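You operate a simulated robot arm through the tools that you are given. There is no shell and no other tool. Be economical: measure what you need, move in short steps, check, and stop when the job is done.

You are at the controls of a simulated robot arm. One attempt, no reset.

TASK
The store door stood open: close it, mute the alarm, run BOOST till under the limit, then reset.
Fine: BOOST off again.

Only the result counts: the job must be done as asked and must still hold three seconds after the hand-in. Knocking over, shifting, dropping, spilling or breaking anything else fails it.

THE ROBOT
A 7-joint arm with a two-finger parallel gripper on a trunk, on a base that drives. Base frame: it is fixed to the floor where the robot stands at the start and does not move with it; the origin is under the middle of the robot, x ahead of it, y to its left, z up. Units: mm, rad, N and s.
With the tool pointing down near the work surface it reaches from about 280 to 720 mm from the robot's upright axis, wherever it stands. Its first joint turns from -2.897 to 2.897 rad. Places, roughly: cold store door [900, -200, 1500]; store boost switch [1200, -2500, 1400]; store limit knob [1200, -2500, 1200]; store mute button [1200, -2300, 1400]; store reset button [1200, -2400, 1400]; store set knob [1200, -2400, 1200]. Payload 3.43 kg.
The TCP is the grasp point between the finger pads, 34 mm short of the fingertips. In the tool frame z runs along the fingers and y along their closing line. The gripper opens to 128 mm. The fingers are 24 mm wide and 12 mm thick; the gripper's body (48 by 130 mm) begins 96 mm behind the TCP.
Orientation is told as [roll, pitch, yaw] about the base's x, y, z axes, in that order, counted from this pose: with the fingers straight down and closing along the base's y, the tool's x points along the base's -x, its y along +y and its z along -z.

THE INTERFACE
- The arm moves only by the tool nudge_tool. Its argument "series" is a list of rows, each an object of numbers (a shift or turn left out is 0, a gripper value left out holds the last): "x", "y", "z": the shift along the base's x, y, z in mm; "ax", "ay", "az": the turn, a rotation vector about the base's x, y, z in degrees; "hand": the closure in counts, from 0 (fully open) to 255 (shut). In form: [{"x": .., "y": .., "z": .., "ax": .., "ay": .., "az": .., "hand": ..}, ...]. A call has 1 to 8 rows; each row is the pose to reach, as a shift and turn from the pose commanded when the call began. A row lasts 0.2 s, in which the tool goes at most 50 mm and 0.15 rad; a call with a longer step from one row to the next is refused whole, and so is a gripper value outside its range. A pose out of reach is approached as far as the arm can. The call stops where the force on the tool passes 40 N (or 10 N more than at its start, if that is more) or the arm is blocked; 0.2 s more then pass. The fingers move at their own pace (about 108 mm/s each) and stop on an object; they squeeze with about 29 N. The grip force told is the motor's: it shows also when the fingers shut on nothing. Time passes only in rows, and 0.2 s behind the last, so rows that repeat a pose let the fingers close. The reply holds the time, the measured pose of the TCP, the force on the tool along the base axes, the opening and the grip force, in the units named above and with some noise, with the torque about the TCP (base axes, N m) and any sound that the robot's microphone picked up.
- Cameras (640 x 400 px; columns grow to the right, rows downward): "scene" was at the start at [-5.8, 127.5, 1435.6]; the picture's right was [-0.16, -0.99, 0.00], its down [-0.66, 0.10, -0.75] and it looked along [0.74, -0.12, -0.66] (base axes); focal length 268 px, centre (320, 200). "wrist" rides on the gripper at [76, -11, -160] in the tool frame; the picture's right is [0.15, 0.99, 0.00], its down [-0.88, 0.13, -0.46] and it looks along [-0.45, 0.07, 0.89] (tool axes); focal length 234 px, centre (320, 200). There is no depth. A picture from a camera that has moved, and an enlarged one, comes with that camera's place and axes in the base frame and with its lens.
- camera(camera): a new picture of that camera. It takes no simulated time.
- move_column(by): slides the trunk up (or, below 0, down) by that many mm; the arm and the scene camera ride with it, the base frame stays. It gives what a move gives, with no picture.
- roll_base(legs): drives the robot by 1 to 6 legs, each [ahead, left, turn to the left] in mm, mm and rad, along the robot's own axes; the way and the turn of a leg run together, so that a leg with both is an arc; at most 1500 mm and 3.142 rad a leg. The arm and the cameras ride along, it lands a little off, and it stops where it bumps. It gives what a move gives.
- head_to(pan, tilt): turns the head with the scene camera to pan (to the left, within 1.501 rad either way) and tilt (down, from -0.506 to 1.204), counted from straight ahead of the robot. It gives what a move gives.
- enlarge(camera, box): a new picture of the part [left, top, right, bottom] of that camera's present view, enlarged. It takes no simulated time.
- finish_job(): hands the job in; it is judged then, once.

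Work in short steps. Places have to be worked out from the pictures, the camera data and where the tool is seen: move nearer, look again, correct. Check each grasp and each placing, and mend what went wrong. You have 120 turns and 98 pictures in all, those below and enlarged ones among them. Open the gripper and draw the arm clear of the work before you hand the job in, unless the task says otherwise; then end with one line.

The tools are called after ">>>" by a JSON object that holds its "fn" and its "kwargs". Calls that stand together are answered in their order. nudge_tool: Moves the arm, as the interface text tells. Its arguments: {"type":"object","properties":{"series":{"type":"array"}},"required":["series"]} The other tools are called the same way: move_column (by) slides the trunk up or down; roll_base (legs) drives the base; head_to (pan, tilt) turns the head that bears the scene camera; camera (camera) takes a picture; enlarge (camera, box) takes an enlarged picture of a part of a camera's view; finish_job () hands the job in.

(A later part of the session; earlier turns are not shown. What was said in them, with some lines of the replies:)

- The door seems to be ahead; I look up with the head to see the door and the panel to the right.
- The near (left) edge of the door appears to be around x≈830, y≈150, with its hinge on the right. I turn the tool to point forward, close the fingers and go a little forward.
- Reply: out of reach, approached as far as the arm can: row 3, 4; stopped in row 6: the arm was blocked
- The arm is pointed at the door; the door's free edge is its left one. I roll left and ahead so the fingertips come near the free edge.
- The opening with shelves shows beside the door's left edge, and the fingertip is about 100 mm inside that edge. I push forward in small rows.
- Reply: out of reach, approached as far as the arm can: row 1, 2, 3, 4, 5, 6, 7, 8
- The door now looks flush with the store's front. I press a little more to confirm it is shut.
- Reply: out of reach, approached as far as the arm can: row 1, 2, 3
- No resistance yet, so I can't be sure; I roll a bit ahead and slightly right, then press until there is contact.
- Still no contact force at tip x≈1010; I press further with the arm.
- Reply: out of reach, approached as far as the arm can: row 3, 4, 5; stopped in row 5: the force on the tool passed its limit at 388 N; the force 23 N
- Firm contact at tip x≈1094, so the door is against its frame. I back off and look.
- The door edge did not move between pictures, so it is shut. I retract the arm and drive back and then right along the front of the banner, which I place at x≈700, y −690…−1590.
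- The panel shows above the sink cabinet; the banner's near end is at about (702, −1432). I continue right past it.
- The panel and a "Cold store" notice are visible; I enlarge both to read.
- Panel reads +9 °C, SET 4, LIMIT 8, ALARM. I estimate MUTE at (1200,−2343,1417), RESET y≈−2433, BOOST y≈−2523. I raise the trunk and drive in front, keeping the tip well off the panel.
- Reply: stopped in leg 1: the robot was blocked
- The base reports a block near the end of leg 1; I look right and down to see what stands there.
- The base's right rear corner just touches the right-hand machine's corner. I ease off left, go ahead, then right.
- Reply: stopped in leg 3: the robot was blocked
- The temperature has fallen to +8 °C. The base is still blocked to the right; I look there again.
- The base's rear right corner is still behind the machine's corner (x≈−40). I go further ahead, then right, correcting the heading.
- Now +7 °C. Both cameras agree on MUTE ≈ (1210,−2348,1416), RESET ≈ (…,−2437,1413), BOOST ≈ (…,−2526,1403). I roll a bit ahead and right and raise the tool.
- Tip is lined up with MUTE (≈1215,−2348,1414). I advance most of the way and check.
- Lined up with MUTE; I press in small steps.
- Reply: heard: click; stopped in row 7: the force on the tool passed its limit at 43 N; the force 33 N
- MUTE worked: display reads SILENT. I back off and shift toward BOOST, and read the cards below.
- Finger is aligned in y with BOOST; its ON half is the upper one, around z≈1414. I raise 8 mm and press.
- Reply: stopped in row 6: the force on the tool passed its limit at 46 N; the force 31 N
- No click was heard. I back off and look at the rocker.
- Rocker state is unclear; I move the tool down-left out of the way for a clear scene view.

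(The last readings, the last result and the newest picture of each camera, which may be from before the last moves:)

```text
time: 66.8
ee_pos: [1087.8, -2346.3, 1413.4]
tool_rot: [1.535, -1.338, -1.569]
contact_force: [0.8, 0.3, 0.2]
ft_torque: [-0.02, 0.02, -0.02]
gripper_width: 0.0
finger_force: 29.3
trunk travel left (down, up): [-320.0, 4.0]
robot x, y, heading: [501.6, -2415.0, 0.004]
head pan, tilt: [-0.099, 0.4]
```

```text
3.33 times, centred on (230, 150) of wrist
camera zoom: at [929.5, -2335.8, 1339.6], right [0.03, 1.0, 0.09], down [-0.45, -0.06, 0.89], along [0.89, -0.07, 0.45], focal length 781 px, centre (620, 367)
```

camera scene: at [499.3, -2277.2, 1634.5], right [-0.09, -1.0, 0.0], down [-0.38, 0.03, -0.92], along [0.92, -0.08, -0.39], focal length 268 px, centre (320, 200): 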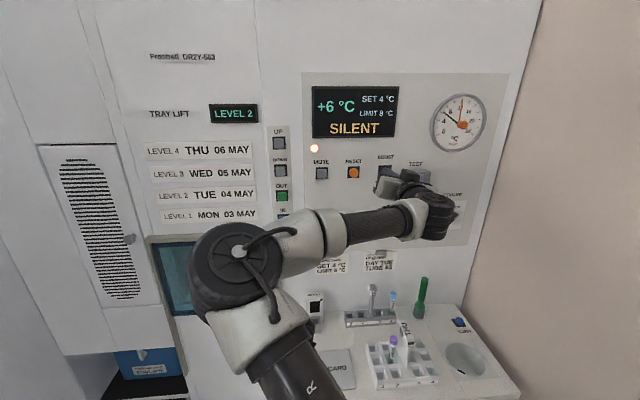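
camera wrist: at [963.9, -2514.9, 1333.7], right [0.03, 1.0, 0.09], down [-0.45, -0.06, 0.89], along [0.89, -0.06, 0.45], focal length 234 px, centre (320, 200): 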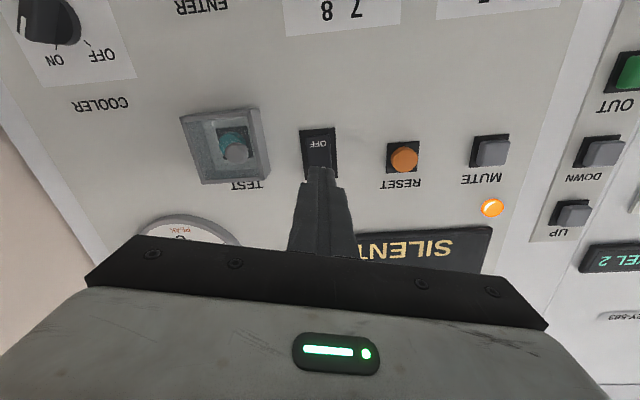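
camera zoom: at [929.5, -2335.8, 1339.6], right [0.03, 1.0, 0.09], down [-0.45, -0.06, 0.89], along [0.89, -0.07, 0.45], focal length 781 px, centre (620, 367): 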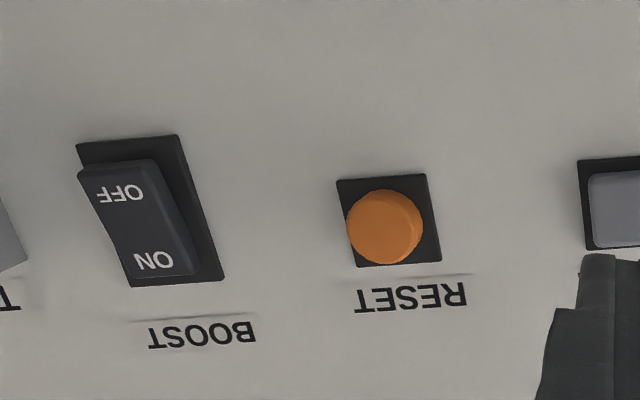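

The OFF end of the rocker now stands proud, so ON looks pressed. I wait a few seconds near RESET and watch the temperature.

>>> {"fn": "nudge_tool", "kwargs": {"series": [{"y": -30}, {"y": -60}, {"y": -89}, {"y": -89}, {"y": -89}, {"y": -89}, {"y": -89}, {"y": -89}]}}

>>> {"fn": "nudge_tool", "kwargs": {"series": [{"x": 0}, {"x": 0}, {"x": 0}, {"x": 0}, {"x": 0}, {"x": 0}, {"x": 0}, {"x": 0}]}}

>>> {"fn": "enlarge", "kwargs": {"camera": "scene", "box": [300, 70, 500, 210]}}

>>> {"fn": "camera", "kwargs": {"camera": "wrist"}}

```text
time: 68.6
ee_pos: [1089.3, -2434.7, 1415.3]
tool_rot: [1.537, -1.338, -1.569]
contact_force: [-0.1, -1.2, 0.1]
ft_torque: [-0.01, -0.02, -0.01]
gripper_width: 0.0
finger_force: 28.7
trunk travel left (down, up): [-320.0, 4.0]
robot x, y, heading: [502.4, -2411.1, 0.013]
head pan, tilt: [-0.099, 0.4]
```

```text
time: 70.4
ee_pos: [1089.5, -2434.8, 1415.9]
tool_rot: [1.536, -1.337, -1.568]
contact_force: [0.3, 0.0, -0.5]
ft_torque: [0.02, -0.02, 0.03]
gripper_width: 0.0
finger_force: 29.1
trunk travel left (down, up): [-320.0, 4.0]
robot x, y, heading: [505.1, -2414.3, 0.009]
head pan, tilt: [-0.099, 0.4]
```

```text
2.86 times, centred on (400, 140) of scene
camera zoom: at [505.1, -2279.0, 1634.6], right [-0.09, -1.0, 0.0], down [-0.39, 0.04, -0.92], along [0.92, -0.08, -0.39], focal length 766 px, centre (91, 371)
```

zoom: 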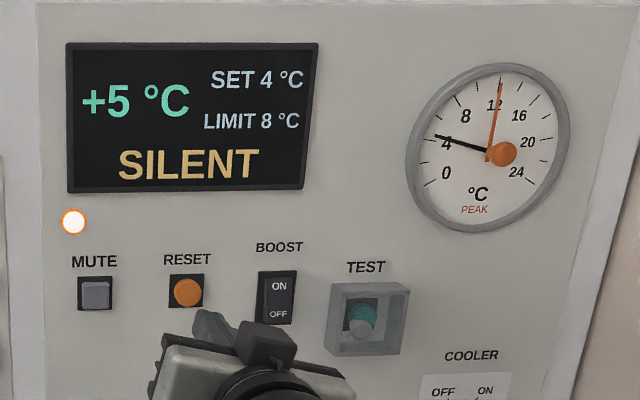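

```text
57 pictures are left
camera wrist: at [930.2, -2424.3, 1340.5], right [0.03, 1.0, 0.09], down [-0.45, -0.06, 0.89], along [0.89, -0.07, 0.45], focal length 234 px, centre (320, 200)
```

wrist: 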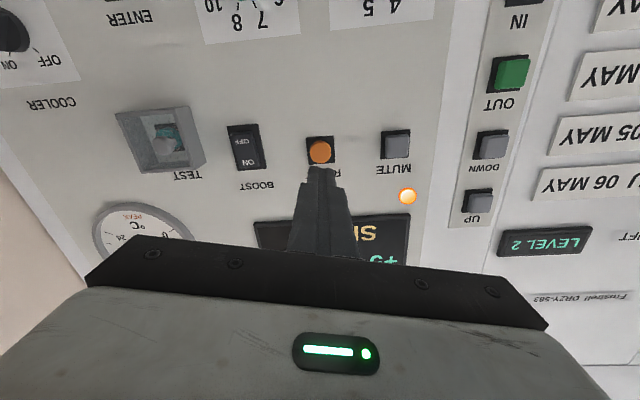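

Cooling is faster (needle near 4.5), so BOOST runs and we are well under the limit. Now I press RESET at y≈−2439, z≈1412.

>>> {"fn": "nudge_tool", "kwargs": {"series": [{"x": 30, "y": -2, "z": -5}, {"x": 55, "y": -2, "z": -5}, {"x": 65, "y": -2, "z": -5}, {"x": 73, "y": -2, "z": -5}, {"x": 80, "y": -2, "z": -5}, {"x": 86, "y": -2, "z": -5}, {"x": 91, "y": -2, "z": -5}, {"x": 95, "y": -2, "z": -5}]}}

>>> {"fn": "enlarge", "kwargs": {"camera": "scene", "box": [300, 70, 500, 210]}}

```text
time: 72.3
ee_pos: [1177.2, -2438.3, 1411.2]
tool_rot: [1.529, -1.336, -1.564]
contact_force: [-30.7, 5.0, -3.1]
ft_torque: [-0.01, -0.04, 0.16]
gripper_width: 0.0
finger_force: 29.5
trunk travel left (down, up): [-320.0, 4.0]
robot x, y, heading: [505.3, -2410.0, 0.008]
head pan, tilt: [-0.099, 0.4]
heard: click
stopped in row 8: the force on the tool passed its limit at 41 N (the readings are from after the stop); the commanded pose is now the measured one
```

```text
2.86 times, centred on (400, 140) of scene
camera zoom: at [499.1, -2278.1, 1634.6], right [-0.09, -1.0, 0.0], down [-0.38, 0.03, -0.92], along [0.92, -0.08, -0.39], focal length 766 px, centre (91, 371)
```

zoom: 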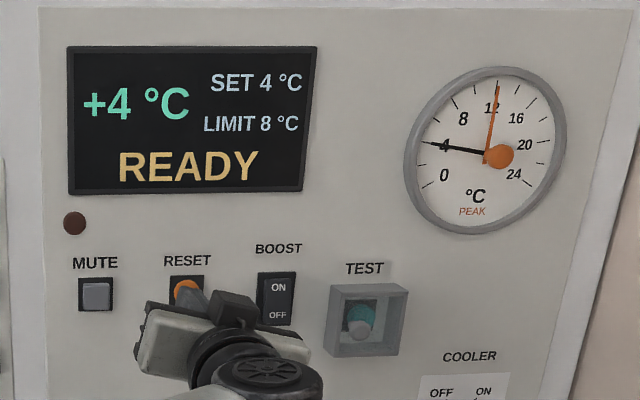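

READY, lamp out. Now to BOOST's OFF half (lower end, z≈1388, y≈−2525).

>>> {"fn": "nudge_tool", "kwargs": {"series": [{"x": -30}, {"x": -60}, {"x": -60, "y": -40, "z": -10}, {"x": -60, "y": -87, "z": -24}, {"x": -60, "y": -87, "z": -24}]}}

>>> {"fn": "camera", "kwargs": {"camera": "wrist"}}

```text
time: 73.5
ee_pos: [1121.5, -2524.2, 1384.5]
tool_rot: [1.517, -1.336, -1.551]
contact_force: [0.1, -1.5, -0.4]
ft_torque: [-0.01, 0.0, -0.01]
gripper_width: 0.0
finger_force: 29.2
trunk travel left (down, up): [-320.0, 4.0]
robot x, y, heading: [505.0, -2408.0, 0.009]
head pan, tilt: [-0.099, 0.4]
```

```text
55 pictures are left
camera wrist: at [963.2, -2513.7, 1310.8], right [0.03, 1.0, 0.09], down [-0.45, -0.06, 0.89], along [0.89, -0.07, 0.44], focal length 234 px, centre (320, 200)
```

wrist: 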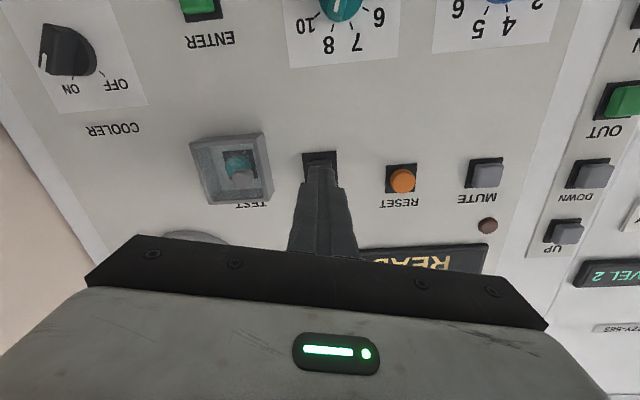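

Tip faces the lower (OFF) half; I press it.

>>> {"fn": "nudge_tool", "kwargs": {"series": [{"x": 15, "z": 2}, {"x": 28, "z": 2}, {"x": 36, "z": 2}, {"x": 42, "z": 2}, {"x": 47, "z": 2}, {"x": 52, "z": 2}, {"x": 56, "z": 2}, {"x": 60, "z": 2}]}}

>>> {"fn": "nudge_tool", "kwargs": {"series": [{"x": -25}, {"x": -55}, {"x": -90, "y": 40, "z": 12}, {"x": -90, "y": 85, "z": 24}, {"x": -90, "y": 130, "z": 24}, {"x": -90, "y": 175, "z": 24}, {"x": -90, "y": 175, "z": 24}]}}

>>> {"fn": "enlarge", "kwargs": {"camera": "scene", "box": [300, 70, 500, 210]}}

>>> {"fn": "enlarge", "kwargs": {"camera": "wrist", "box": [150, 90, 310, 210]}}

```text
time: 74.9
ee_pos: [1169.1, -2524.2, 1384.1]
tool_rot: [1.498, -1.335, -1.535]
contact_force: [-22.5, 6.1, -1.1]
ft_torque: [-0.08, -0.25, 0.37]
gripper_width: 0.1
finger_force: 28.9
trunk travel left (down, up): [-320.0, 4.0]
robot x, y, heading: [500.2, -2406.4, 0.004]
head pan, tilt: [-0.099, 0.4]
stopped in row 7: the force on the tool passed its limit at 45 N (the readings are from after the stop); the commanded pose is now the measured one
```

```text
refused: row 3 steps farther than a row can; nothing moved
```

```text
2.86 times, centred on (400, 140) of scene
camera zoom: at [499.8, -2277.6, 1634.7], right [-0.09, -1.0, 0.0], down [-0.39, 0.03, -0.92], along [0.92, -0.08, -0.39], focal length 766 px, centre (91, 371)
```

zoom: 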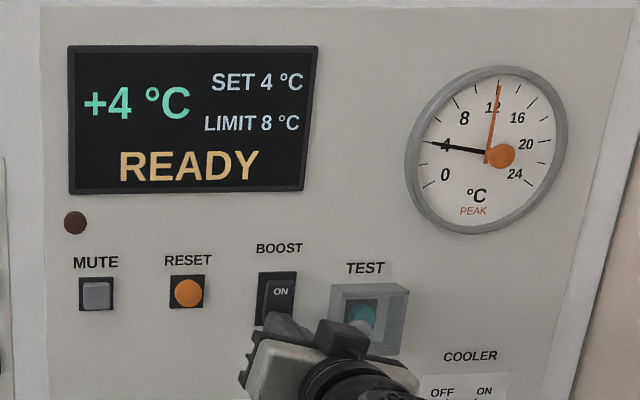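

```text
3.33 times, centred on (230, 150) of wrist
camera zoom: at [1009.1, -2513.5, 1312.0], right [0.04, 1.0, 0.09], down [-0.44, -0.06, 0.89], along [0.9, -0.07, 0.44], focal length 781 px, centre (620, 367)
```

zoom: 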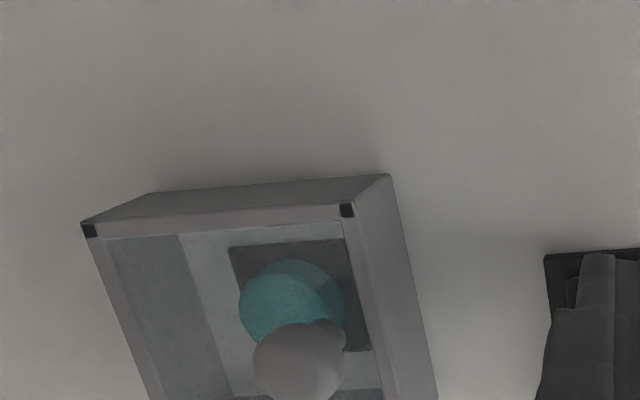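

The rocker's ON end now appears to stand out. I retract in smaller steps and verify.

>>> {"fn": "nudge_tool", "kwargs": {"series": [{"x": -25}, {"x": -55}, {"x": -80, "y": 30, "z": 12}, {"x": -80, "y": 70, "z": 24}, {"x": -80, "y": 110, "z": 24}, {"x": -80, "y": 150, "z": 24}, {"x": -80, "y": 178, "z": 24}]}}

>>> {"fn": "enlarge", "kwargs": {"camera": "scene", "box": [340, 130, 440, 210]}}

>>> {"fn": "enlarge", "kwargs": {"camera": "wrist", "box": [150, 90, 310, 210]}}

```text
time: 76.5
ee_pos: [1092.8, -2348.1, 1408.8]
tool_rot: [1.484, -1.335, -1.524]
contact_force: [0.8, 0.8, -0.8]
ft_torque: [0.02, -0.01, -0.02]
gripper_width: 0.1
finger_force: 28.9
trunk travel left (down, up): [-320.0, 4.0]
robot x, y, heading: [499.3, -2410.0, 0.011]
head pan, tilt: [-0.099, 0.4]
```

```text
5.00 times, centred on (390, 170) of scene
camera zoom: at [503.8, -2278.6, 1634.6], right [-0.09, -1.0, 0.0], down [-0.39, 0.04, -0.92], along [0.92, -0.08, -0.39], focal length 1340 px, centre (-30, 350)
```

zoom: 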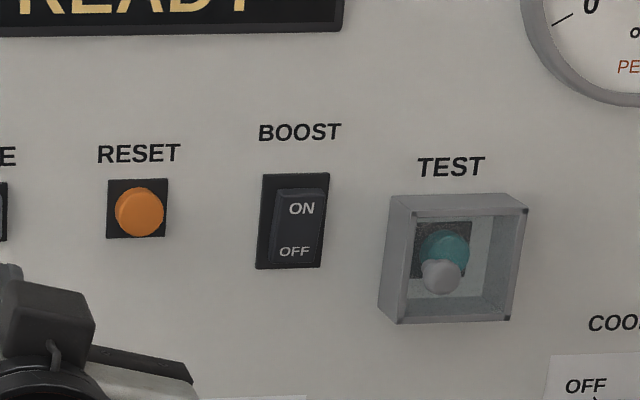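

```text
3.33 times, centred on (230, 150) of wrist
camera zoom: at [932.5, -2336.0, 1334.9], right [0.04, 1.0, 0.09], down [-0.44, -0.06, 0.9], along [0.9, -0.07, 0.44], focal length 781 px, centre (620, 367)
```

zoom: 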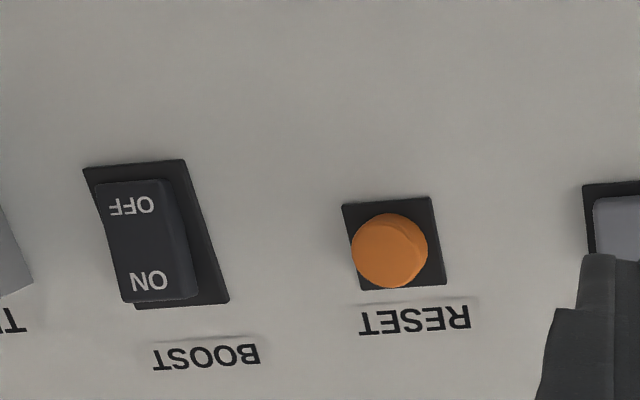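

BOOST has visibly rocked back to OFF. I draw the arm back, open the gripper and check the panel.

>>> {"fn": "nudge_tool", "kwargs": {"series": [{"x": -30}, {"x": -60}, {"x": -90}, {"x": -90, "hand": 0}, {"x": -90}, {"x": -90}, {"x": -90}, {"x": -90}]}}

>>> {"fn": "camera", "kwargs": {"camera": "scene"}}

```text
time: 78.3
ee_pos: [1003.0, -2347.8, 1407.3]
tool_rot: [1.485, -1.337, -1.521]
contact_force: [0.0, 0.4, -0.9]
ft_torque: [-0.01, 0.02, -0.01]
gripper_width: 127.8
finger_force: 0.1
trunk travel left (down, up): [-320.0, 4.0]
robot x, y, heading: [497.2, -2411.7, 0.008]
head pan, tilt: [-0.099, 0.4]
```

```text
50 pictures are left
camera scene: at [503.9, -2278.8, 1634.6], right [-0.09, -1.0, 0.0], down [-0.39, 0.04, -0.92], along [0.92, -0.08, -0.39], focal length 268 px, centre (320, 200)
```

scene: 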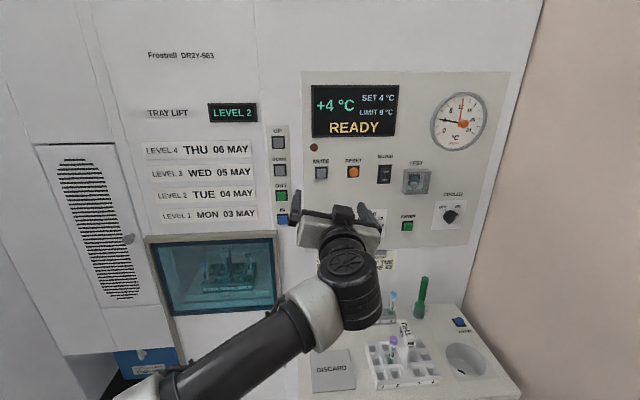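

The panel reads +4 °C, READY, with BOOST off, and nothing else has moved. I hand the job in.

>>> {"fn": "finish_job", "kwargs": {}}

```text
The job is handed in.
```

The job is handed in: the store door is closed, the alarm was muted, BOOST was run and switched off again, and the alarm was reset. At hand-in the panel read READY at +4 °C, under the 8 °C limit, though the store was already down to +7 °C before I switched BOOST on.
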